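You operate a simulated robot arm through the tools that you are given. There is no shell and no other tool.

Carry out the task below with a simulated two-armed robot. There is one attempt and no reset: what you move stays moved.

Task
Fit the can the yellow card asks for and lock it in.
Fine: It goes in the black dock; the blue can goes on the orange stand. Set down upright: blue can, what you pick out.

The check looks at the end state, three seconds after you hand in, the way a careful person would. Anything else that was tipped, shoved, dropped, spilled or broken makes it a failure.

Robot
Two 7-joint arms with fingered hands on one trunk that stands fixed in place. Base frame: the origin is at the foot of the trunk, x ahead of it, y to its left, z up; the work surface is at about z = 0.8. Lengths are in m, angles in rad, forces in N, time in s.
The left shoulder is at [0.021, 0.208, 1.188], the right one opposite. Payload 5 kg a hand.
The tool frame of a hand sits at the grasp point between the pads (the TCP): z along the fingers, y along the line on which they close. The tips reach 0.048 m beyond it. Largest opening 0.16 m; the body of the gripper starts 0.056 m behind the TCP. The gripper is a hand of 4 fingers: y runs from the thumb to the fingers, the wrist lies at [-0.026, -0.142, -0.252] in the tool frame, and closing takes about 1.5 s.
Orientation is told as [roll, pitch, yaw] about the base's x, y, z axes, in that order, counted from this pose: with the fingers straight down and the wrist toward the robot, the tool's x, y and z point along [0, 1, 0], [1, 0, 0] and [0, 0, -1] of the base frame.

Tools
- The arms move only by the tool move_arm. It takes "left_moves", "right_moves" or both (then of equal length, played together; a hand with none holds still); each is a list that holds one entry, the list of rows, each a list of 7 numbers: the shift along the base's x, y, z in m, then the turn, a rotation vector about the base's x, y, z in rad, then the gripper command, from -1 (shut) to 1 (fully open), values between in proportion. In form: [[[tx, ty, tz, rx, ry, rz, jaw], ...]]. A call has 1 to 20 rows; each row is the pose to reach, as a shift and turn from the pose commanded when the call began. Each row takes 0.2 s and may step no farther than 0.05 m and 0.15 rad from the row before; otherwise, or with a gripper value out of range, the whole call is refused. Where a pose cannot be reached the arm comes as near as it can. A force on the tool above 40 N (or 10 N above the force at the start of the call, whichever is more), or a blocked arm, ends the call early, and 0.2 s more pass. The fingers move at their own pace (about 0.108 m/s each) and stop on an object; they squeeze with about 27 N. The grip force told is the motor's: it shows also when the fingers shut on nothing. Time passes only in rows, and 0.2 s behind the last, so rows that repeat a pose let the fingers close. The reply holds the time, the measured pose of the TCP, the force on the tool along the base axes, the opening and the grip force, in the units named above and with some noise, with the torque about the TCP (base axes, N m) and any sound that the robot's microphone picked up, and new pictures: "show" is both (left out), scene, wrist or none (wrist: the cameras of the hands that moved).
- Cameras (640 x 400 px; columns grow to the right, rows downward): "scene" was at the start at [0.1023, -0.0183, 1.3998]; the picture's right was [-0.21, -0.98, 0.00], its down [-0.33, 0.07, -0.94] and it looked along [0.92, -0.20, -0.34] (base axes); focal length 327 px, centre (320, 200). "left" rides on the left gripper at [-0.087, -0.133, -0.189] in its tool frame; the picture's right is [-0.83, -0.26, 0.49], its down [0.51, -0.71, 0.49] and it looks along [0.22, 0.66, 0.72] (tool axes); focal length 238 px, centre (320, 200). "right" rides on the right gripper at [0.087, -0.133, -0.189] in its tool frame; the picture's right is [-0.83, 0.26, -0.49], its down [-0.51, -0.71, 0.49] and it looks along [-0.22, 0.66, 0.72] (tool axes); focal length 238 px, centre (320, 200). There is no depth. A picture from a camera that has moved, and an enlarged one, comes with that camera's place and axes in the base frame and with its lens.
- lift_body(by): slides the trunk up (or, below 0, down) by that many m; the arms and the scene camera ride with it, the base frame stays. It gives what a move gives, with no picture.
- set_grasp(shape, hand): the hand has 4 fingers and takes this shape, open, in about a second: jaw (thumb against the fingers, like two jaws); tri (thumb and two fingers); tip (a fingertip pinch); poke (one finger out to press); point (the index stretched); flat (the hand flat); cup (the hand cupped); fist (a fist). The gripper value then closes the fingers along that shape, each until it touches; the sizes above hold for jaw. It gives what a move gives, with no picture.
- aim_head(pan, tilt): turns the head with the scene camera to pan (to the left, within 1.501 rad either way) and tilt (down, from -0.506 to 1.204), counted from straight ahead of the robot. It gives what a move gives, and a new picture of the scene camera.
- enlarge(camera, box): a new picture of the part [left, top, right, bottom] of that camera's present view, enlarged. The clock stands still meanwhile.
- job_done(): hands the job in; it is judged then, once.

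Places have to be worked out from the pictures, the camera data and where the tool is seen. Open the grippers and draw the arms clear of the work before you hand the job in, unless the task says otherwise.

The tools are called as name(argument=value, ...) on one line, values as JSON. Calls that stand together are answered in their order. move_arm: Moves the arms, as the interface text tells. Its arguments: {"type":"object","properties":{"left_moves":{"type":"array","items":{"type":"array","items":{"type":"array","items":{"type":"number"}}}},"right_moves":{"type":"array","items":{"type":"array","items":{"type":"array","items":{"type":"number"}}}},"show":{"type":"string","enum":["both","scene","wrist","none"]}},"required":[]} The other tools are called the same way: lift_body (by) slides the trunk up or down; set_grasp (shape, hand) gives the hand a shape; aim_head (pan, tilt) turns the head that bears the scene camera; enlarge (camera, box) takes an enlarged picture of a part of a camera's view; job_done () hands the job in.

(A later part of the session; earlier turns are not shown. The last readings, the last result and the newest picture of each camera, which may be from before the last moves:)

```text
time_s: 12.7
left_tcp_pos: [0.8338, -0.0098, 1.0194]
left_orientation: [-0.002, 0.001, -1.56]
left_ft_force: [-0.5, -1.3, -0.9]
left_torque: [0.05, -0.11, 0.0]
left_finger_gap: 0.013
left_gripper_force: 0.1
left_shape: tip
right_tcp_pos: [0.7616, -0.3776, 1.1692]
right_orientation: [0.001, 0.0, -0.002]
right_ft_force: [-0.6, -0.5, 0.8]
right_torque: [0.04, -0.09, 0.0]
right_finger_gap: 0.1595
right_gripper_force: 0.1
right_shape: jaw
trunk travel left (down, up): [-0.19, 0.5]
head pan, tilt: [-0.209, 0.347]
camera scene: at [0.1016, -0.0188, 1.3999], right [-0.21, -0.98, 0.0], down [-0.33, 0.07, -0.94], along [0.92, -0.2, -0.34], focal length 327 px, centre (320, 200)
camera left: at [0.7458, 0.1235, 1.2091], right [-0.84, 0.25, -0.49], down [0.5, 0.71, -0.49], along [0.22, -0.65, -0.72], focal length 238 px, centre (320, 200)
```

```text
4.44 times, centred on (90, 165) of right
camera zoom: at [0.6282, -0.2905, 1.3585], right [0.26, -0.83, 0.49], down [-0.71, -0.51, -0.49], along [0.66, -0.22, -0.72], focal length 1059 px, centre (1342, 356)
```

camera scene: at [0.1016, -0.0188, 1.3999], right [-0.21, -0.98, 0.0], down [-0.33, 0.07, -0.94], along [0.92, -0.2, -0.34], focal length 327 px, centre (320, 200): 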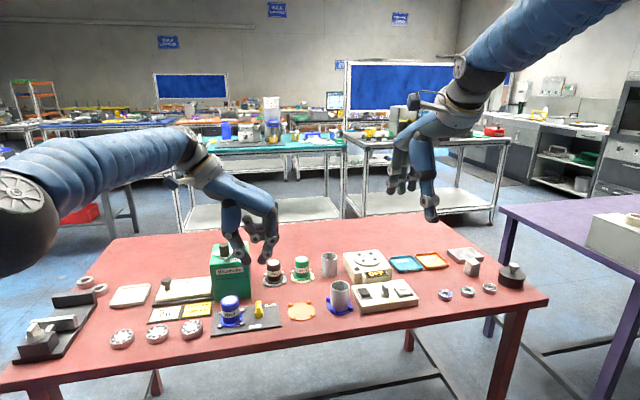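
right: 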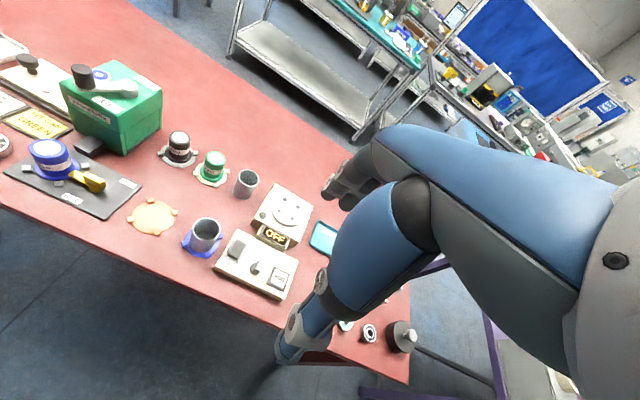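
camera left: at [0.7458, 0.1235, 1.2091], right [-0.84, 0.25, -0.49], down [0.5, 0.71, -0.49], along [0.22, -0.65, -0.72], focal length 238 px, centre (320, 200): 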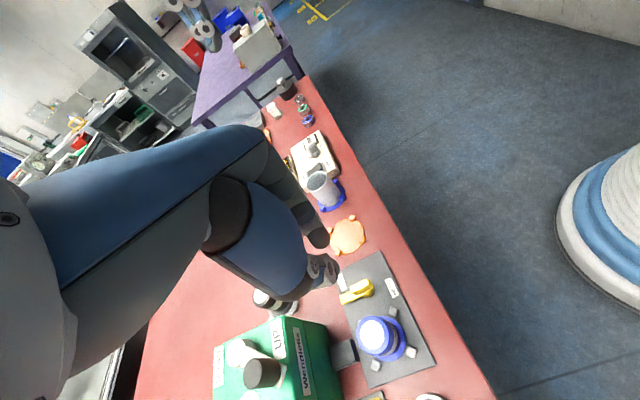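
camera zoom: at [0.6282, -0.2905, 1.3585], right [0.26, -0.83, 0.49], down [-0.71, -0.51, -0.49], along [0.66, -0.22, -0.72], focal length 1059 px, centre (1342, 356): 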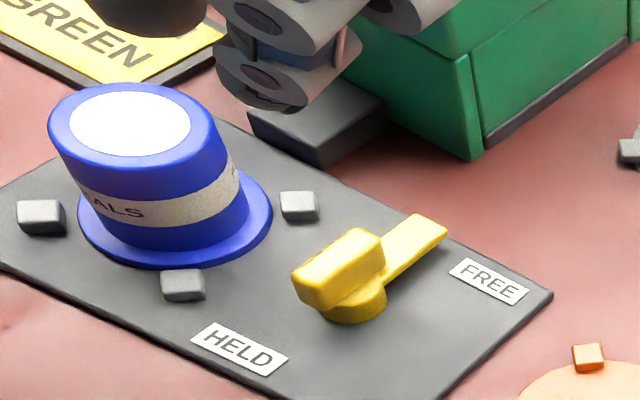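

The lever now points at FREE and the blue can's flange is uncovered. I'll withdraw the left arm to its side, unwinding its yaw, and bring the right hand in with a "tri" shape to inspect it.

move_arm(left_moves=[[[-0.005, 0.005, 0.03, 0, 0, 0.05, -0.8], [-0.01, 0.01, 0.06, 0, 0, 0.15, -0.8], [-0.03, 0.03, 0.08, 0, 0, 0.28, -0.8], [-0.05, 0.055, 0.09, 0, 0, 0.42, -0.8], [-0.07, 0.08, 0.1, 0, 0, 0.56, -0.8], [-0.09, 0.11, 0.1, 0, 0, 0.7, -0.8], [-0.11, 0.14, 0.1, 0, 0, 0.84, -0.8], [-0.13, 0.17, 0.1, 0, 0, 0.98, -0.8], [-0.15, 0.21, 0.1, 0, 0, 1.12, -0.8], [-0.17, 0.25, 0.1, 0, 0, 1.26, -0.8], [-0.19, 0.29, 0.1, 0, 0, 1.4, -0.8], [-0.21, 0.33, 0.1, 0, 0, 1.5, -0.8], [-0.23, 0.36, 0.1, 0, 0, 1.56, -0.8]]], show="none")

set_grasp(hand="right", shape="tri")

move_arm(right_moves=[[[0.005, 0.04, -0.01, 0, 0, 0, 0.5], [0.01, 0.085, -0.02, 0, 0, 0, 0.2], [0.015, 0.13, -0.03, 0, 0, 0, 0], [0.02, 0.175, -0.045, 0, 0, 0, 0], [0.025, 0.22, -0.06, 0, 0, 0, 0], [0.03, 0.265, -0.07, 0, 0, 0, 0], [0.037, 0.277, -0.07, 0, 0, 0, 0]]], show="both")

```text
time_s: 15.5
left_tcp_pos: [0.6061, 0.3455, 1.1201]
left_orientation: [-0.001, 0.007, -0.008]
left_ft_force: [-0.3, -0.7, 0.7]
left_torque: [0.05, -0.01, -0.01]
left_finger_gap: 0.016
left_gripper_force: 0.1
left_shape: tip
left hand out of reach, approached as far as the arm can: row 13
right_tcp_pos: [0.7633, -0.3794, 1.1682]
right_orientation: [0.002, -0.001, -0.002]
right_ft_force: [-0.3, -2.7, 0.1]
right_torque: [0.15, -0.03, 0.03]
right_finger_gap: 0.1595
right_gripper_force: 0.1
right_shape: jaw
trunk travel left (down, up): [-0.19, 0.5]
head pan, tilt: [-0.209, 0.347]
```

```text
time_s: 16.4
left_tcp_pos: [0.6061, 0.3462, 1.12]
left_orientation: [0.0, 0.006, -0.01]
left_ft_force: [0.1, -0.8, -0.5]
left_torque: [0.0, -0.02, -0.03]
left_finger_gap: 0.0161
left_gripper_force: 0.1
left_shape: tip
right_tcp_pos: [0.7619, -0.3778, 1.1686]
right_orientation: [0.0, -0.002, -0.001]
right_ft_force: [-0.5, 0.3, 0.4]
right_torque: [0.03, 0.02, 0.0]
right_finger_gap: 0.1595
right_gripper_force: 0.0
right_shape: tri
trunk travel left (down, up): [-0.19, 0.5]
head pan, tilt: [-0.209, 0.347]
```

```text
time_s: 18.0
left_tcp_pos: [0.6063, 0.3457, 1.119]
left_orientation: [0.0, 0.007, -0.011]
left_ft_force: [0.1, -0.5, 0.2]
left_torque: [0.04, 0.05, 0.02]
left_finger_gap: 0.0157
left_gripper_force: 0.1
left_shape: tip
right_tcp_pos: [0.7989, -0.101, 1.0981]
right_orientation: [0.0, 0.001, -0.002]
right_ft_force: [-0.2, -0.3, -0.9]
right_torque: [0.04, 0.0, -0.02]
right_finger_gap: 0.0805
right_gripper_force: 0.1
right_shape: tri
trunk travel left (down, up): [-0.19, 0.5]
head pan, tilt: [-0.209, 0.347]
camera scene: at [0.1026, -0.0188, 1.3998], right [-0.21, -0.98, 0.0], down [-0.33, 0.07, -0.94], along [0.92, -0.2, -0.34], focal length 327 px, centre (320, 200)
camera right: at [0.6658, -0.0133, 1.2872], right [0.26, -0.84, 0.49], down [-0.71, -0.5, -0.49], along [0.65, -0.22, -0.72], focal length 238 px, centre (320, 200)
```

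scene: 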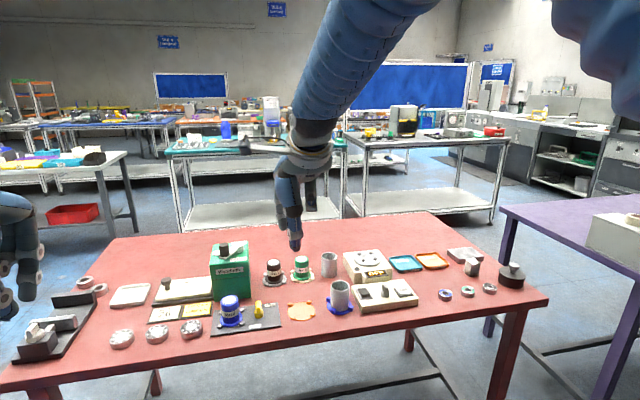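
right: 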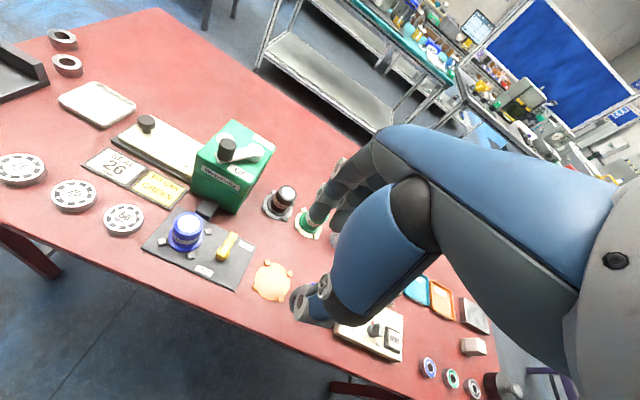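

enlarge(camera="right", box=[240, 140, 400, 330])

enlarge(camera="scene", box=[240, 130, 360, 260])

```text
2.11 times, centred on (320, 235) of right
camera zoom: at [0.6658, -0.0133, 1.2872], right [0.26, -0.84, 0.49], down [-0.71, -0.5, -0.49], along [0.65, -0.22, -0.72], focal length 502 px, centre (320, 126)
```

zoom: 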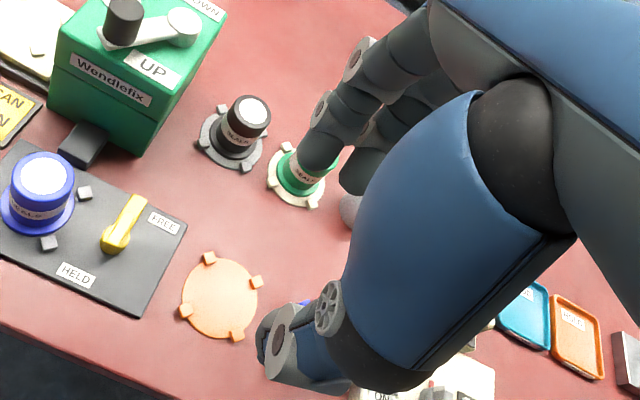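

```text
3.08 times, centred on (300, 195) of scene
camera zoom: at [0.1026, -0.0188, 1.3998], right [-0.21, -0.98, 0.0], down [-0.33, 0.07, -0.94], along [0.92, -0.2, -0.34], focal length 1008 px, centre (382, 215)
```

zoom: 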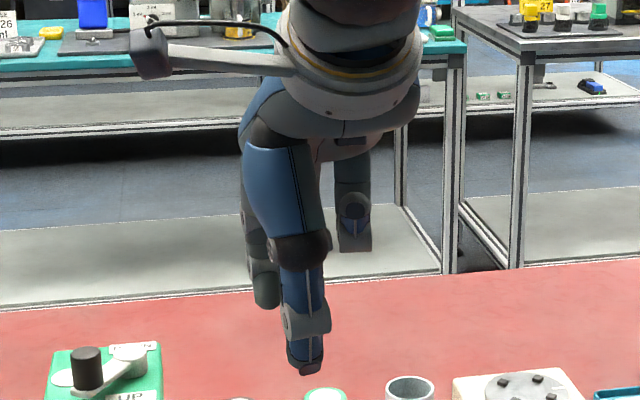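

The tri shape puts the thumb opposite two fingers, with the grasp centre about 7 mm toward -y of the TCP. I'll move above the blue can at (0.838, 0.070) with a partial opening and check.

move_arm(right_moves=[[[0.008, 0.043, -0.01, 0, 0, 0, 0], [0.016, 0.086, -0.03, 0, 0, 0, 0], [0.026, 0.129, -0.06, 0, 0, 0, 0], [0.039, 0.171, -0.085, 0, 0, 0, 0], [0.039, 0.171, -0.125, 0, 0, 0, 0], [0.039, 0.171, -0.145, 0, 0, 0, 0], [0.039, 0.171, -0.145, 0, 0, 0, 0]]], show="both")

enlarge(camera="right", box=[200, 160, 360, 300])

enlarge(camera="scene", box=[180, 210, 300, 340])

```text
refused: row 3 steps farther than a row can; nothing moved
```

```text
2.86 times, centred on (280, 230) of right
camera zoom: at [0.6658, -0.0133, 1.2872], right [0.26, -0.84, 0.49], down [-0.71, -0.5, -0.49], along [0.65, -0.22, -0.72], focal length 681 px, centre (434, 114)
```

zoom: 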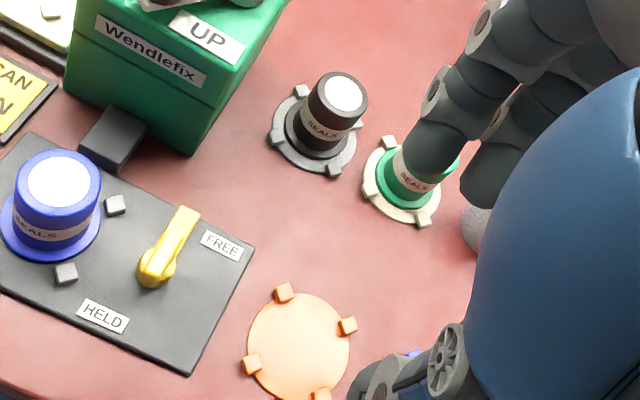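

```text
3.08 times, centred on (240, 275) of scene
camera zoom: at [0.1026, -0.0188, 1.3998], right [-0.21, -0.98, 0.0], down [-0.33, 0.07, -0.94], along [0.92, -0.2, -0.34], focal length 1008 px, centre (566, -31)
```

zoom: 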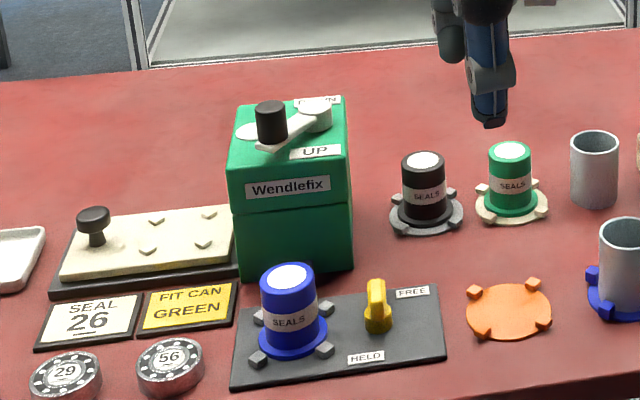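

A row exceeded the step limit; I'll resend with smaller steps.

move_arm(right_moves=[[[0.008, 0.04, -0.01, 0, 0, 0, 0], [0.016, 0.08, -0.025, 0, 0, 0, 0], [0.024, 0.12, -0.045, 0, 0, 0, 0], [0.032, 0.15, -0.075, 0, 0, 0, 0], [0.039, 0.171, -0.1, 0, 0, 0, 0], [0.039, 0.171, -0.14, 0, 0, 0, 0], [0.039, 0.171, -0.14, 0, 0, 0, 0]]], show="both")

enlarge(camera="right", box=[200, 160, 360, 300])

enlarge(camera="scene", box=[180, 210, 300, 340])

```text
time_s: 19.6
left_tcp_pos: [0.6044, 0.3467, 1.1196]
left_orientation: [0.0, 0.008, -0.008]
left_ft_force: [-0.5, 0.7, 0.4]
left_torque: [0.0, -0.05, 0.01]
left_finger_gap: 0.0161
left_gripper_force: 0.1
left_shape: tip
right_tcp_pos: [0.8391, 0.0705, 0.9589]
right_orientation: [-0.001, 0.0, 0.003]
right_ft_force: [0.2, 0.7, 0.5]
right_torque: [0.0, -0.04, -0.01]
right_finger_gap: 0.0805
right_gripper_force: 0.0
right_shape: tri
trunk travel left (down, up): [-0.19, 0.5]
head pan, tilt: [-0.209, 0.347]
camera scene: at [0.1014, -0.0178, 1.4], right [-0.21, -0.98, 0.0], down [-0.33, 0.07, -0.94], along [0.92, -0.2, -0.34], focal length 327 px, centre (320, 200)
camera right: at [0.7042, 0.1587, 1.1488], right [0.26, -0.83, 0.49], down [-0.71, -0.51, -0.49], along [0.66, -0.22, -0.72], focal length 238 px, centre (320, 200)
```

scene: 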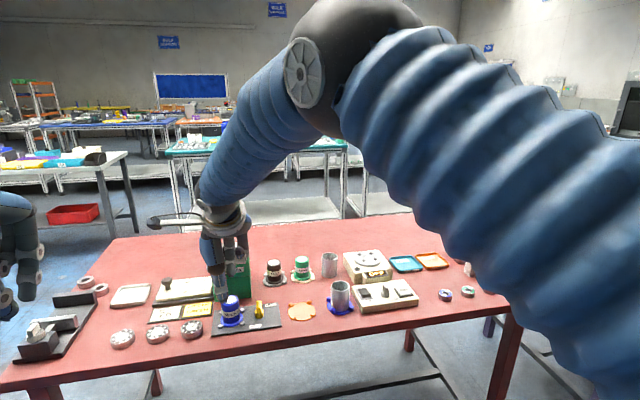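
right: 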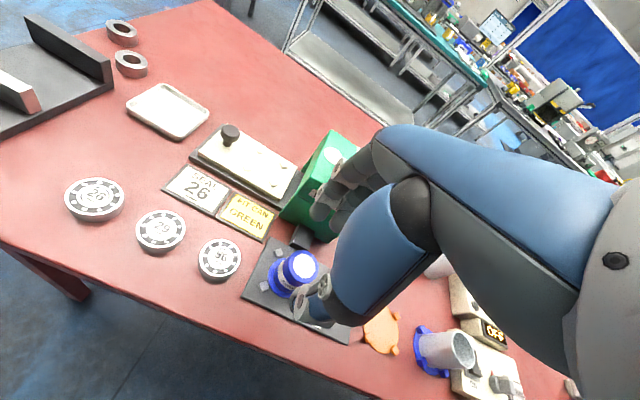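

```text
2.86 times, centred on (280, 230) of right
camera zoom: at [0.7042, 0.1587, 1.1488], right [0.26, -0.83, 0.49], down [-0.71, -0.51, -0.49], along [0.66, -0.22, -0.72], focal length 681 px, centre (434, 114)
```

zoom: 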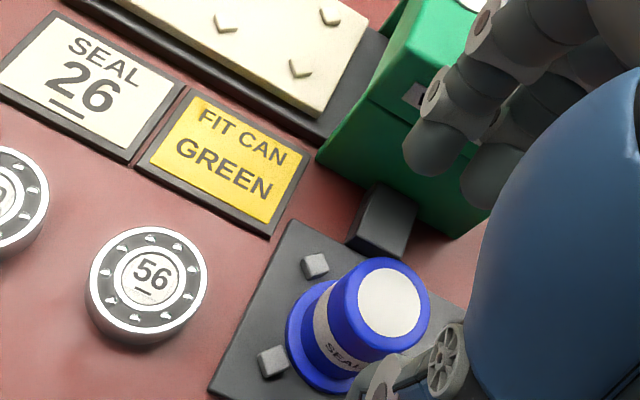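

```text
3.08 times, centred on (240, 275) of scene
camera zoom: at [0.1014, -0.0178, 1.4], right [-0.21, -0.98, 0.0], down [-0.33, 0.07, -0.94], along [0.92, -0.2, -0.34], focal length 1008 px, centre (566, -31)
```

zoom: 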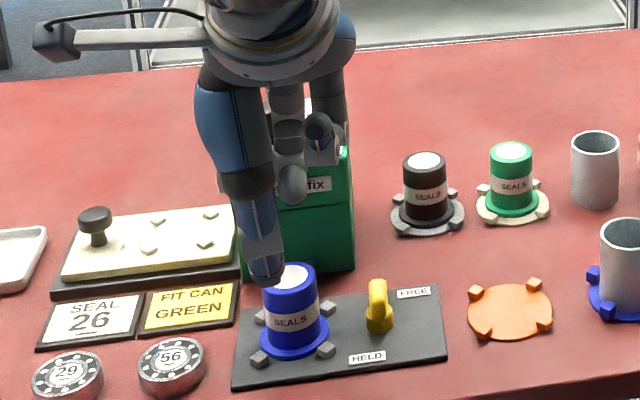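

The fingers straddle the blue can; I'll nudge 2 mm toward -y and descend so the tips sit just above the flange.

move_arm(right_moves=[[[0, -0.002, -0.04, 0, 0, 0, 0], [0, -0.002, -0.07, 0, 0, 0, 0], [0, -0.002, -0.083, 0, 0, 0, 0], [0, -0.002, -0.083, 0, 0, 0, 0]]], show="none")

enlarge(camera="right", box=[240, 160, 380, 320])

enlarge(camera="scene", box=[190, 250, 290, 340])

```text
time_s: 20.6
left_tcp_pos: [0.6059, 0.3467, 1.1201]
left_orientation: [0.001, 0.006, -0.012]
left_ft_force: [0.6, 0.4, 1.1]
left_torque: [-0.03, 0.03, 0.02]
left_finger_gap: 0.0157
left_gripper_force: 0.0
left_shape: tip
right_tcp_pos: [0.8383, 0.0686, 0.874]
right_orientation: [-0.001, 0.002, 0.001]
right_ft_force: [-14.2, -0.6, 1.4]
right_torque: [0.0, -0.44, -0.27]
right_finger_gap: 0.0777
right_gripper_force: 0.1
right_shape: tri
trunk travel left (down, up): [-0.19, 0.5]
head pan, tilt: [-0.209, 0.347]
```

```text
2.50 times, centred on (310, 240) of right
camera zoom: at [0.7041, 0.1567, 1.0649], right [0.26, -0.83, 0.49], down [-0.71, -0.51, -0.49], along [0.66, -0.22, -0.72], focal length 596 px, centre (345, 100)
```

zoom: 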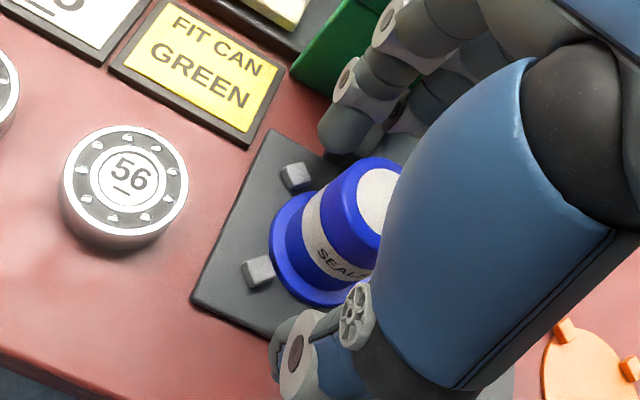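

```text
4.44 times, centred on (240, 295) of scene
camera zoom: at [0.1015, -0.018, 1.3999], right [-0.21, -0.98, 0.0], down [-0.33, 0.07, -0.94], along [0.92, -0.2, -0.34], focal length 1455 px, centre (676, -222)
```

zoom: 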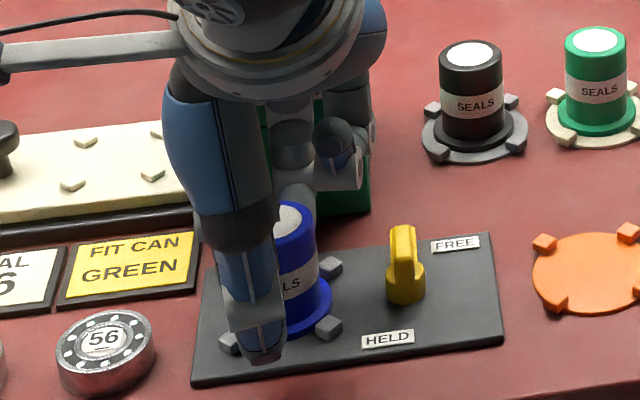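

There's a -14 N x force: the fingers are touching the press (or its foot) behind the can. I'll back up immediately, narrow the opening, and retry.

move_arm(right_moves=[[[-0.004, 0, 0.01, 0, 0, 0, 0], [-0.004, 0, 0.05, 0, 0, 0, 0], [-0.004, 0, 0.083, 0, 0, 0, -0.25], [-0.004, 0, 0.083, 0, 0, 0, -0.25]]], show="none")

enlarge(camera="right", box=[200, 120, 380, 320])

enlarge(camera="scene", box=[180, 210, 300, 340])

```text
time_s: 21.6
left_tcp_pos: [0.6074, 0.345, 1.1197]
left_orientation: [0.001, 0.006, -0.01]
left_ft_force: [-0.3, 0.4, -0.2]
left_torque: [0.03, 0.01, 0.04]
left_finger_gap: 0.016
left_gripper_force: 0.0
left_shape: tip
right_tcp_pos: [0.8341, 0.0695, 0.9583]
right_orientation: [0.0, 0.0, 0.0]
right_ft_force: [-0.4, 0.3, -0.8]
right_torque: [0.02, 0.03, 0.02]
right_finger_gap: 0.0607
right_gripper_force: 0.1
right_shape: tri
trunk travel left (down, up): [-0.19, 0.5]
head pan, tilt: [-0.209, 0.347]
```

```text
2.00 times, centred on (290, 220) of right
camera zoom: at [0.7012, 0.157, 1.1477], right [0.26, -0.83, 0.49], down [-0.71, -0.51, -0.49], along [0.66, -0.22, -0.72], focal length 477 px, centre (380, 160)
```

zoom: 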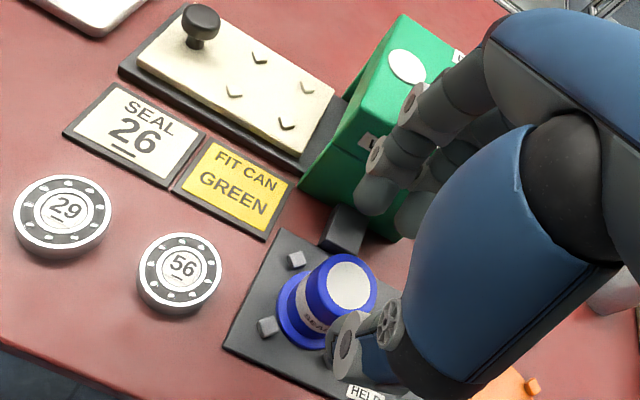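

```text
3.08 times, centred on (240, 275) of scene
camera zoom: at [0.1028, -0.0179, 1.3997], right [-0.21, -0.98, 0.0], down [-0.33, 0.07, -0.94], along [0.92, -0.2, -0.34], focal length 1008 px, centre (566, -31)
```

zoom: 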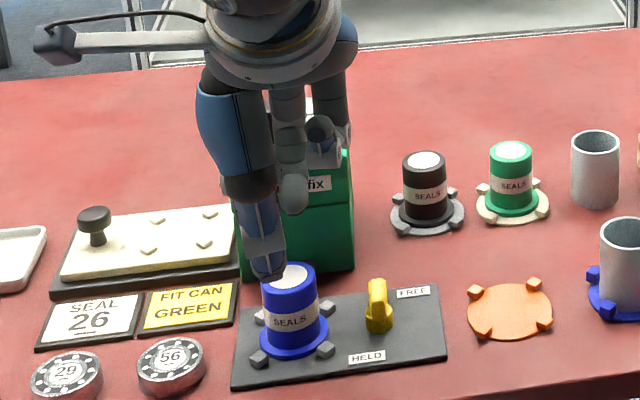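

The press looks unmoved. With the narrower 6 cm gap the fingers will be about 1 cm further from it; I'll descend again.

move_arm(right_moves=[[[0.002, 0, -0.04, 0, 0, 0, -0.25], [0.002, 0, -0.065, 0, 0, 0, -0.25], [0.002, 0, -0.075, 0, 0, 0, -0.25], [0.002, 0, -0.075, 0, 0, 0, -0.25]]], show="none")

enlarge(camera="right", box=[240, 160, 380, 320])

enlarge(camera="scene", box=[190, 250, 290, 340])

```text
time_s: 22.6
left_tcp_pos: [0.6058, 0.3471, 1.1196]
left_orientation: [0.001, 0.007, -0.008]
left_ft_force: [-0.3, 0.5, 0.0]
left_torque: [-0.01, -0.04, 0.01]
left_finger_gap: 0.0159
left_gripper_force: 0.0
left_shape: tip
right_tcp_pos: [0.8357, 0.0684, 0.8839]
right_orientation: [-0.001, 0.001, 0.0]
right_ft_force: [-0.2, 0.3, -0.7]
right_torque: [0.0, -0.04, 0.0]
right_finger_gap: 0.0604
right_gripper_force: 0.0
right_shape: tri
trunk travel left (down, up): [-0.19, 0.5]
head pan, tilt: [-0.209, 0.347]
```

```text
2.50 times, centred on (310, 240) of right
camera zoom: at [0.7028, 0.1566, 1.0725], right [0.26, -0.83, 0.49], down [-0.71, -0.51, -0.49], along [0.66, -0.22, -0.72], focal length 596 px, centre (345, 100)
```

zoom: 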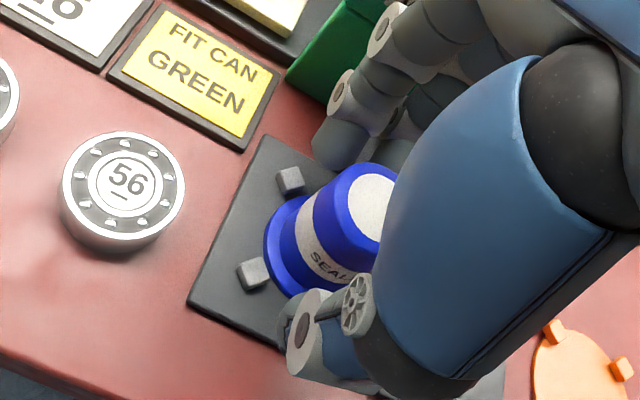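

```text
4.44 times, centred on (240, 295) of scene
camera zoom: at [0.102, -0.018, 1.3999], right [-0.21, -0.98, 0.0], down [-0.33, 0.07, -0.94], along [0.92, -0.2, -0.34], focal length 1455 px, centre (676, -222)
```

zoom: 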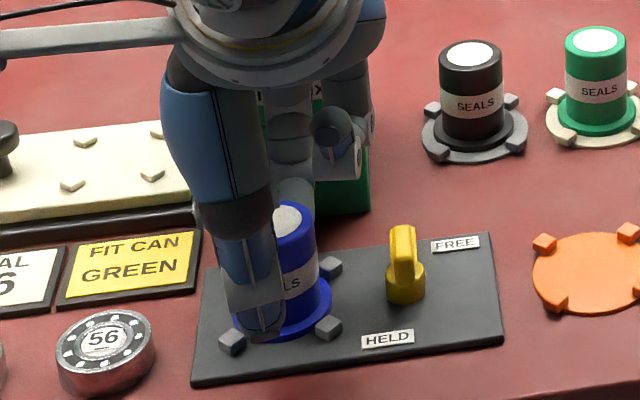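

No contact now. I'll shift 3 mm toward -y to balance thumb and fingers, lower 4 mm and close on the can.

move_arm(right_moves=[[[0.001, -0.003, -0.004, 0, 0, 0, -0.25], [0.001, -0.003, -0.004, 0, 0, 0, -0.5], [0.001, -0.003, -0.004, 0, 0, 0, -0.8], [0.001, -0.003, -0.004, 0, 0, 0, -1], [0.001, -0.003, -0.004, 0, 0, 0, -1], [0.001, -0.003, -0.004, 0, 0, 0, -1]]], show="none")

enlarge(camera="right", box=[240, 160, 380, 320])

enlarge(camera="scene", box=[190, 250, 290, 340])

```text
time_s: 24.0
left_tcp_pos: [0.6075, 0.3465, 1.1197]
left_orientation: [0.0, 0.007, -0.012]
left_ft_force: [0.6, -0.2, 0.4]
left_torque: [0.02, -0.02, 0.03]
left_finger_gap: 0.0159
left_gripper_force: 0.1
left_shape: tip
right_tcp_pos: [0.8374, 0.0665, 0.8789]
right_orientation: [0.0, -0.001, 0.0]
right_ft_force: [0.7, -0.5, 0.0]
right_torque: [-0.02, -0.06, 0.0]
right_finger_gap: 0.0333
right_gripper_force: 27.5
right_shape: tri
trunk travel left (down, up): [-0.19, 0.5]
head pan, tilt: [-0.209, 0.347]
```

```text
2.50 times, centred on (310, 240) of right
camera zoom: at [0.7043, 0.1531, 1.0683], right [0.26, -0.83, 0.49], down [-0.71, -0.51, -0.49], along [0.66, -0.22, -0.72], focal length 596 px, centre (345, 100)
```

zoom: 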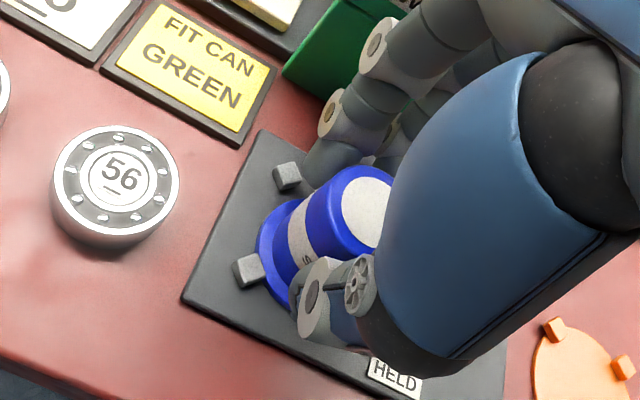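

```text
4.44 times, centred on (240, 295) of scene
camera zoom: at [0.1025, -0.018, 1.3998], right [-0.21, -0.98, 0.0], down [-0.33, 0.07, -0.94], along [0.92, -0.2, -0.34], focal length 1455 px, centre (676, -222)
```

zoom: 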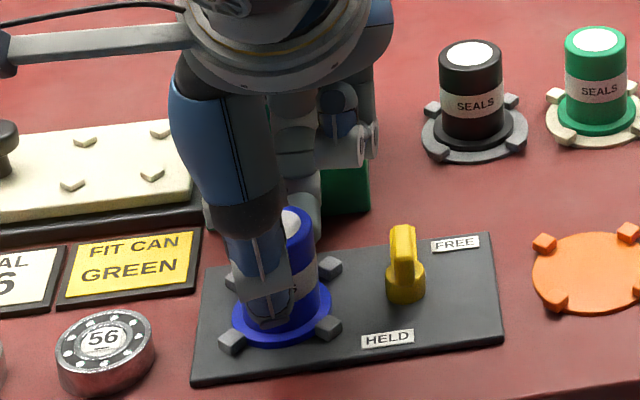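

The can is gripped with almost no side force. Lifting slowly a few cm to check it stays upright.

move_arm(right_moves=[[[0, 0, 0.01, 0, 0, 0, -1], [0, 0, 0.03, 0, 0, 0, -1], [0, 0, 0.06, 0, 0, 0, -1], [0, 0, 0.09, 0, 0, 0, -1]]], show="none")

enlarge(camera="right", box=[220, 160, 380, 320])

enlarge(camera="scene", box=[180, 220, 300, 340])

```text
time_s: 25.0
left_tcp_pos: [0.6055, 0.3468, 1.1198]
left_orientation: [0.001, 0.006, -0.01]
left_ft_force: [-0.2, -0.7, -0.4]
left_torque: [0.0, -0.06, 0.03]
left_finger_gap: 0.0154
left_gripper_force: 0.1
left_shape: tip
right_tcp_pos: [0.8379, 0.0662, 0.9684]
right_orientation: [0.001, 0.002, 0.0]
right_ft_force: [-1.4, -0.3, -3.4]
right_torque: [0.05, -0.15, -0.04]
right_finger_gap: 0.0333
right_gripper_force: 27.0
right_shape: tri
trunk travel left (down, up): [-0.19, 0.5]
head pan, tilt: [-0.209, 0.347]
```

```text
2.50 times, centred on (300, 240) of right
camera zoom: at [0.7032, 0.1533, 1.159], right [0.26, -0.83, 0.49], down [-0.71, -0.51, -0.49], along [0.65, -0.22, -0.72], focal length 596 px, centre (370, 100)
```

zoom: 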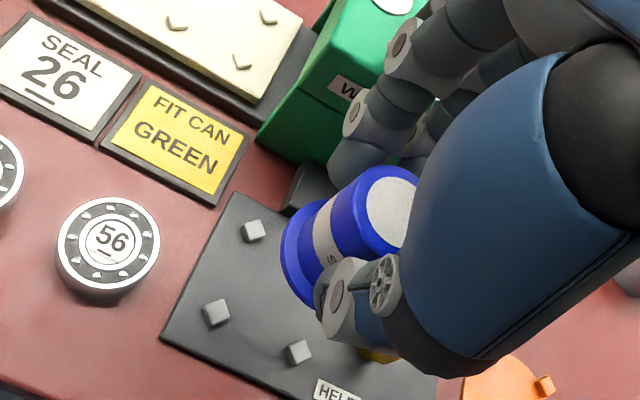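

```text
3.33 times, centred on (240, 280) of scene
camera zoom: at [0.1018, -0.018, 1.3999], right [-0.21, -0.98, 0.0], down [-0.33, 0.07, -0.94], along [0.92, -0.2, -0.34], focal length 1092 px, centre (587, -67)
```

zoom: 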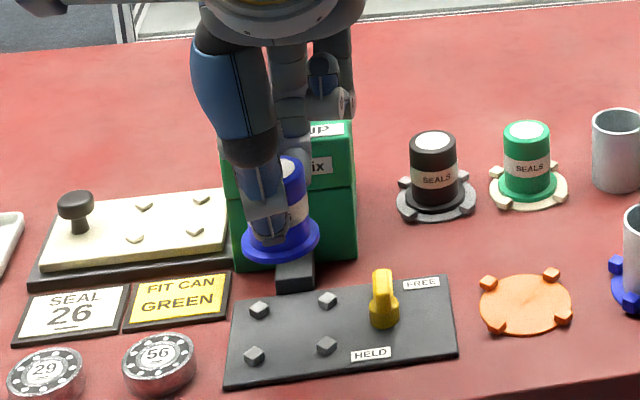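

The blue can is lifted upright. Moving it across to hover over the orange stand, about (0.836, -0.121) for the TCP.

move_arm(right_moves=[[[0, -0.04, 0.005, 0, 0, 0, -1], [-0.001, -0.085, 0.005, 0, 0, 0, -1], [-0.001, -0.13, 0.005, 0, 0, 0, -1], [-0.002, -0.17, 0.0, 0, 0, 0, -1], [-0.002, -0.187, -0.02, 0, 0, 0, -1], [-0.002, -0.187, -0.03, 0, 0, 0, -1]]], show="none")

enlarge(camera="right", box=[220, 160, 380, 320])

enlarge(camera="scene", box=[250, 240, 350, 340])

enlarge(camera="left", box=[300, 60, 640, 280])

```text
time_s: 26.4
left_tcp_pos: [0.6062, 0.3475, 1.1198]
left_orientation: [-0.003, 0.009, -0.012]
left_ft_force: [-0.2, 0.4, -0.1]
left_torque: [0.0, -0.02, 0.01]
left_finger_gap: 0.0156
left_gripper_force: 0.1
left_shape: tip
right_tcp_pos: [0.8369, -0.1218, 0.9392]
right_orientation: [0.002, -0.001, 0.001]
right_ft_force: [-0.1, -0.5, -1.5]
right_torque: [-0.02, 0.04, 0.01]
right_finger_gap: 0.0334
right_gripper_force: 27.1
right_shape: tri
trunk travel left (down, up): [-0.19, 0.5]
head pan, tilt: [-0.209, 0.347]
```

```text
2.50 times, centred on (300, 240) of right
camera zoom: at [0.7019, -0.0337, 1.1289], right [0.26, -0.83, 0.49], down [-0.71, -0.51, -0.49], along [0.66, -0.22, -0.72], focal length 596 px, centre (370, 100)
```

zoom: 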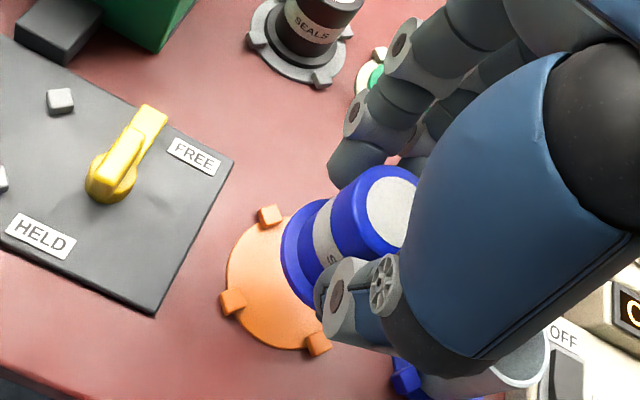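

```text
4.00 times, centred on (300, 290) of scene
camera zoom: at [0.1023, -0.0179, 1.3998], right [-0.21, -0.98, 0.0], down [-0.33, 0.07, -0.94], along [0.92, -0.2, -0.34], focal length 1310 px, centre (400, -160)
```

zoom: 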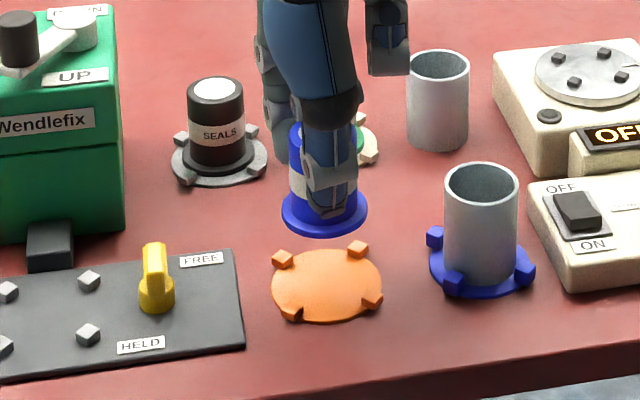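

```text
1.82 times, centred on (470, 170) of left
camera zoom: at [0.4742, 0.2622, 1.3104], right [-0.27, -0.83, -0.48], down [-0.71, 0.51, -0.49], along [0.65, 0.21, -0.73], focal length 433 px, centre (47, 254)
```

zoom: 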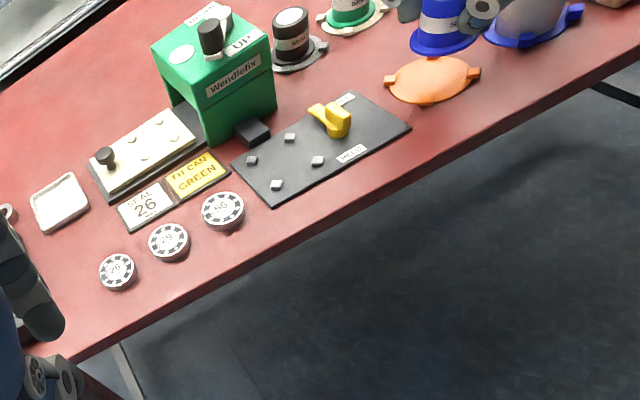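

By the lug squares seen from the right camera, the dock-to-stand offset is about (-0.002,-0.187), matching my move, so the can is centred over the stand. Lowering gently, with fine steps at the end.

move_arm(right_moves=[[[0, 0, -0.02, 0, 0, 0, -1], [0, 0, -0.04, 0, 0, 0, -1], [0, 0, -0.05, 0, 0, 0, -1], [0, 0, -0.055, 0, 0, 0, -1], [0, 0, -0.058, 0, 0, 0, -1], [0, 0, -0.058, 0, 0, 0, -1]]], show="none")

enlarge(camera="right", box=[220, 160, 380, 320])

enlarge(camera="scene", box=[270, 270, 350, 335])

```text
time_s: 27.8
left_tcp_pos: [0.6069, 0.3467, 1.1193]
left_orientation: [-0.001, 0.006, -0.012]
left_ft_force: [0.5, 0.0, 0.4]
left_torque: [0.01, 0.02, 0.02]
left_finger_gap: 0.0158
left_gripper_force: 0.1
left_shape: tip
right_tcp_pos: [0.8369, -0.1199, 0.8823]
right_orientation: [-0.002, 0.001, -0.001]
right_ft_force: [0.1, -1.6, 2.2]
right_torque: [0.06, 0.02, -0.02]
right_finger_gap: 0.0332
right_gripper_force: 26.8
right_shape: tri
trunk travel left (down, up): [-0.19, 0.5]
head pan, tilt: [-0.209, 0.347]
```

```text
2.50 times, centred on (300, 240) of right
camera zoom: at [0.7022, -0.0333, 1.0716], right [0.26, -0.83, 0.49], down [-0.71, -0.51, -0.49], along [0.66, -0.22, -0.72], focal length 596 px, centre (370, 100)
```

zoom: 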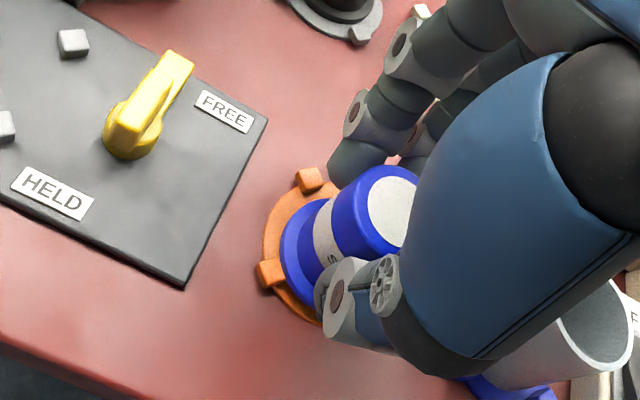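

```text
6.15 times, centred on (310, 302) of scene
camera zoom: at [0.1022, -0.0181, 1.3999], right [-0.21, -0.98, 0.0], down [-0.33, 0.07, -0.94], along [0.92, -0.2, -0.34], focal length 2015 px, centre (382, -431)
```

zoom: 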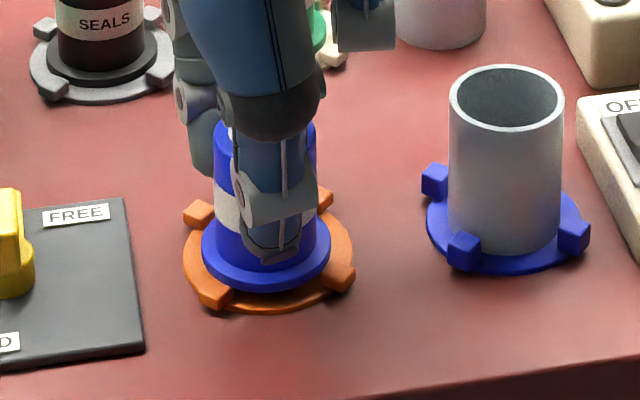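

The can looks centred between the lugs, nearly touching. I'll go down in 1 mm steps until contact shows.

move_arm(right_moves=[[[0, 0, -0.001, 0, 0, 0, -1], [0, 0, -0.002, 0, 0, 0, -1], [0, 0, -0.003, 0, 0, 0, -1], [0, 0, -0.003, 0, 0, 0, -1]]], show="none")

enlarge(camera="scene", box=[270, 270, 350, 335])

```text
time_s: 28.8
left_tcp_pos: [0.6051, 0.345, 1.1197]
left_orientation: [0.0, 0.007, -0.01]
left_ft_force: [0.1, -0.2, 0.2]
left_torque: [0.02, 0.03, 0.01]
left_finger_gap: 0.0156
left_gripper_force: 0.0
left_shape: tip
right_tcp_pos: [0.836, -0.1213, 0.88]
right_orientation: [0.001, -0.003, 0.0]
right_ft_force: [3.4, -3.5, 14.6]
right_torque: [0.04, 0.09, -0.03]
right_finger_gap: 0.0343
right_gripper_force: 27.2
right_shape: tri
trunk travel left (down, up): [-0.19, 0.5]
head pan, tilt: [-0.209, 0.347]
```

```text
6.15 times, centred on (310, 302) of scene
camera zoom: at [0.1015, -0.0181, 1.4], right [-0.21, -0.98, 0.0], down [-0.33, 0.07, -0.94], along [0.92, -0.2, -0.34], focal length 2015 px, centre (382, -431)
```

zoom: 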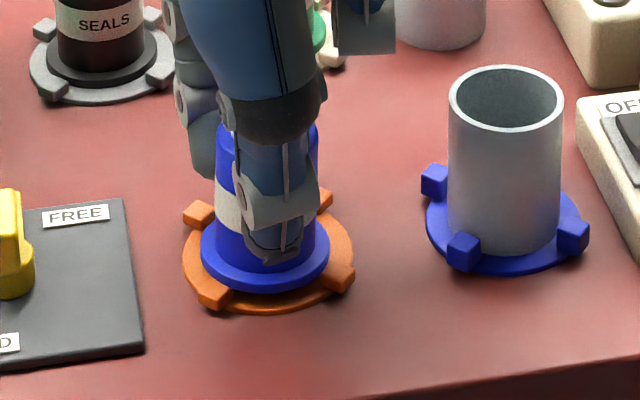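

Contact at the expected height (14.6 N up). I'll ease 1 mm, open the fingers to a 6 cm gap and look before lifting.

move_arm(right_moves=[[[0, 0, 0.001, 0, 0, 0, -0.8], [0, 0, 0.001, 0, 0, 0, -0.4], [0, 0, 0.001, 0, 0, 0, -0.25], [0, 0, 0.001, 0, 0, 0, -0.25]]], show="none")

enlarge(camera="scene", box=[275, 280, 335, 325])

enlarge(camera="right", box=[240, 180, 360, 300])

```text
time_s: 29.8
left_tcp_pos: [0.606, 0.3467, 1.1197]
left_orientation: [0.0, 0.007, -0.008]
left_ft_force: [-0.5, 0.1, -0.1]
left_torque: [-0.01, 0.02, -0.01]
left_finger_gap: 0.0156
left_gripper_force: 0.1
left_shape: tip
right_tcp_pos: [0.8357, -0.1211, 0.878]
right_orientation: [0.001, 0.001, -0.002]
right_ft_force: [0.0, -0.3, -0.2]
right_torque: [-0.01, 0.04, 0.01]
right_finger_gap: 0.0595
right_gripper_force: 0.1
right_shape: tri
trunk travel left (down, up): [-0.19, 0.5]
head pan, tilt: [-0.209, 0.347]
```

```text
8.89 times, centred on (305, 302) of scene
camera zoom: at [0.1025, -0.018, 1.3998], right [-0.21, -0.98, 0.0], down [-0.33, 0.07, -0.94], along [0.92, -0.2, -0.34], focal length 2911 px, centre (453, -711)
```

zoom: 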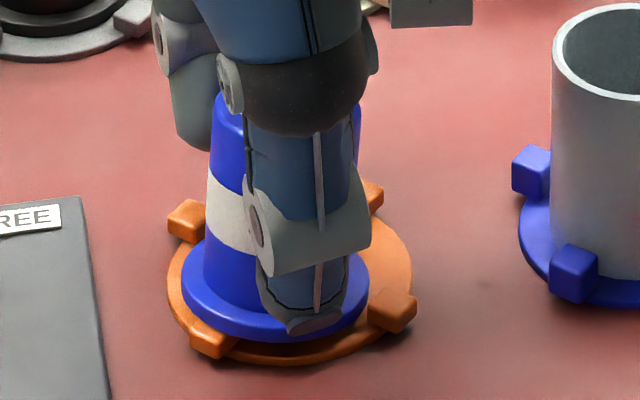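

```text
3.33 times, centred on (300, 240) of right
camera zoom: at [0.7021, -0.0332, 1.0686], right [0.26, -0.83, 0.49], down [-0.71, -0.51, -0.49], along [0.65, -0.22, -0.72], focal length 794 px, centre (387, 67)
```

zoom: 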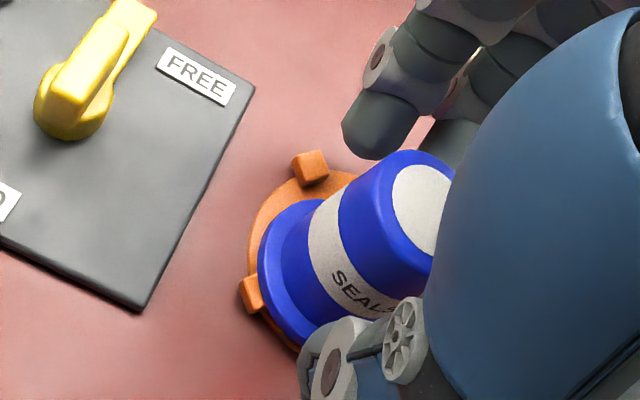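

The can shifted about 3 mm on release; I need an unobstructed look. Lifting the hand straight up.

move_arm(right_moves=[[[0, 0, 0.02, 0, 0, 0, -0.25], [0, 0, 0.05, 0, 0, 0, -0.25], [0, 0, 0.09, 0, 0, 0, -0.25], [0, 0, 0.13, 0, 0, 0, -0.25], [-0.02, 0, 0.17, 0, 0, 0, -0.25]]], show="none")

enlarge(camera="scene", box=[275, 280, 335, 325])

enlarge(camera="right", box=[220, 160, 360, 300])

```text
time_s: 31.0
left_tcp_pos: [0.6048, 0.3473, 1.1221]
left_orientation: [-0.001, 0.005, -0.007]
left_ft_force: [-1.0, 1.0, 1.7]
left_torque: [0.01, -0.16, 0.03]
left_finger_gap: 0.0158
left_gripper_force: 0.1
left_shape: tip
right_tcp_pos: [0.8125, -0.121, 1.0505]
right_orientation: [0.0, 0.0, 0.002]
right_ft_force: [-1.4, 0.5, 0.1]
right_torque: [-0.05, -0.23, -0.04]
right_finger_gap: 0.0597
right_gripper_force: 0.0
right_shape: tri
trunk travel left (down, up): [-0.19, 0.5]
head pan, tilt: [-0.209, 0.347]
```

```text
8.89 times, centred on (305, 302) of scene
camera zoom: at [0.0996, -0.0178, 1.4001], right [-0.21, -0.98, 0.0], down [-0.33, 0.07, -0.94], along [0.92, -0.2, -0.34], focal length 2911 px, centre (453, -711)
```

zoom: 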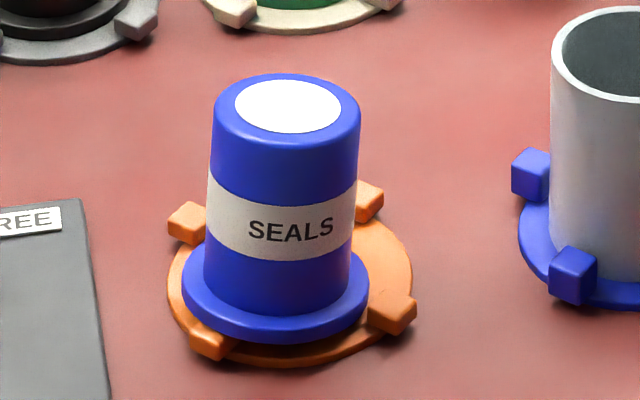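

```text
2.86 times, centred on (290, 230) of right
camera zoom: at [0.6789, -0.033, 1.2404], right [0.26, -0.83, 0.49], down [-0.71, -0.51, -0.49], along [0.66, -0.22, -0.72], focal length 681 px, centre (406, 114)
```

zoom: 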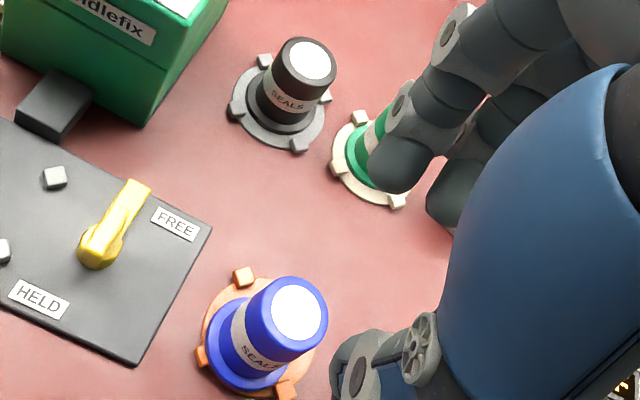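

Close view shows the can leaning slightly: its flange sits on the near-left lug, about 3 mm too near and 4.5 mm too far left. I'll regrasp it, lift a little, shift, and set it down again.

move_arm(right_moves=[[[0.02, 0.002, -0.04, 0, 0, 0, -0.25], [0.02, 0.002, -0.08, 0, 0, 0, -0.25], [0.02, 0.002, -0.12, 0, 0, 0, -0.25], [0.02, 0.002, -0.15, 0, 0, 0, -0.25], [0.02, 0.002, -0.167, 0, 0, 0, -0.25], [0.02, 0.002, -0.167, 0, 0, 0, -0.5], [0.02, 0.002, -0.167, 0, 0, 0, -0.8], [0.02, 0.002, -0.167, 0, 0, 0, -1], [0.02, 0.002, -0.167, 0, 0, 0, -1], [0.02, 0.002, -0.167, 0, 0, 0, -1]]], show="none")

enlarge(camera="scene", box=[275, 280, 335, 325])

enlarge(camera="right", box=[240, 180, 360, 300])

```text
time_s: 33.2
left_tcp_pos: [0.6068, 0.3469, 1.1194]
left_orientation: [0.0, 0.008, -0.012]
left_ft_force: [0.1, 0.0, 0.1]
left_torque: [0.01, 0.0, -0.05]
left_finger_gap: 0.0156
left_gripper_force: 0.0
left_shape: tip
right_tcp_pos: [0.8359, -0.1191, 0.8829]
right_orientation: [0.0, 0.001, -0.001]
right_ft_force: [-0.3, 1.1, 0.6]
right_torque: [0.02, -0.01, -0.02]
right_finger_gap: 0.0344
right_gripper_force: 27.1
right_shape: tri
trunk travel left (down, up): [-0.19, 0.5]
head pan, tilt: [-0.209, 0.347]
```

```text
8.89 times, centred on (305, 302) of scene
camera zoom: at [0.1024, -0.018, 1.3998], right [-0.21, -0.98, 0.0], down [-0.33, 0.07, -0.94], along [0.92, -0.2, -0.34], focal length 2911 px, centre (453, -711)
```

zoom: 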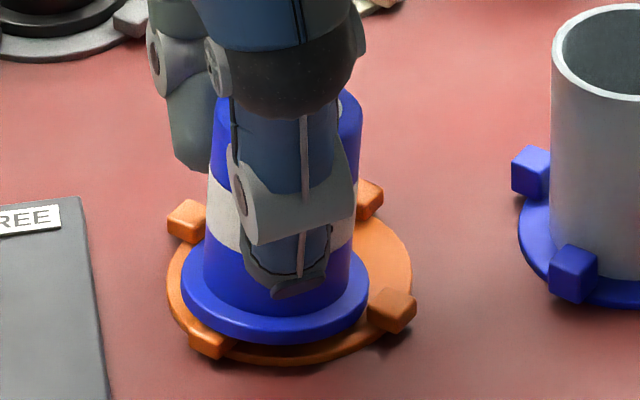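

```text
3.33 times, centred on (300, 240) of right
camera zoom: at [0.7022, -0.031, 1.0719], right [0.26, -0.83, 0.49], down [-0.71, -0.51, -0.49], along [0.66, -0.22, -0.72], focal length 794 px, centre (387, 67)
```

zoom: 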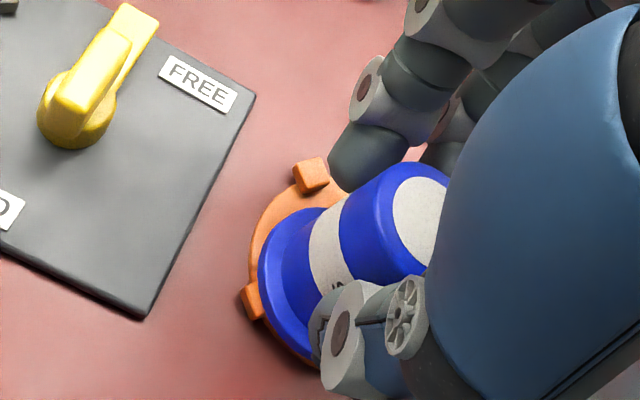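

Gripped again. Lifting 2 cm, and shifting by (+4, -6) mm to check the concentricity with the stand.

move_arm(right_moves=[[[0, 0, 0.01, 0, 0, 0, -1], [0, 0, 0.02, 0, 0, 0, -1], [0.004, -0.006, 0.02, 0, 0, 0, -1], [0.004, -0.006, 0.02, 0, 0, 0, -1]]], show="none")

enlarge(camera="scene", box=[275, 280, 335, 325])

enlarge(camera="right", box=[240, 180, 360, 300])

```text
time_s: 34.2
left_tcp_pos: [0.6071, 0.3469, 1.121]
left_orientation: [0.001, 0.007, -0.01]
left_ft_force: [0.4, 0.2, -0.1]
left_torque: [0.0, -0.04, 0.0]
left_finger_gap: 0.0156
left_gripper_force: 0.0
left_shape: tip
right_tcp_pos: [0.8398, -0.1248, 0.9026]
right_orientation: [-0.001, 0.0, -0.001]
right_ft_force: [0.1, 0.7, -0.7]
right_torque: [-0.01, -0.03, 0.0]
right_finger_gap: 0.0345
right_gripper_force: 26.5
right_shape: tri
trunk travel left (down, up): [-0.19, 0.5]
head pan, tilt: [-0.209, 0.347]
```

```text
8.89 times, centred on (305, 302) of scene
camera zoom: at [0.1022, -0.0177, 1.3998], right [-0.21, -0.98, 0.0], down [-0.33, 0.07, -0.94], along [0.92, -0.2, -0.34], focal length 2911 px, centre (453, -711)
```

zoom: 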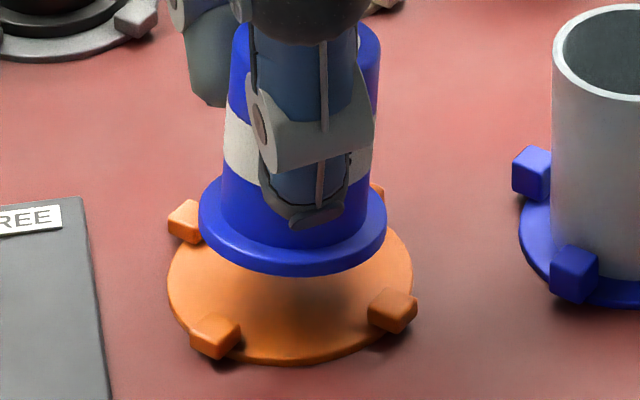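

```text
3.33 times, centred on (300, 240) of right
camera zoom: at [0.706, -0.0372, 1.0922], right [0.26, -0.83, 0.49], down [-0.71, -0.51, -0.49], along [0.66, -0.22, -0.72], focal length 794 px, centre (387, 67)
```

zoom: 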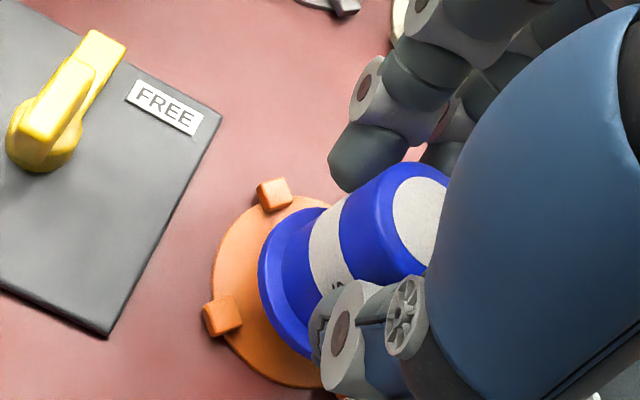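

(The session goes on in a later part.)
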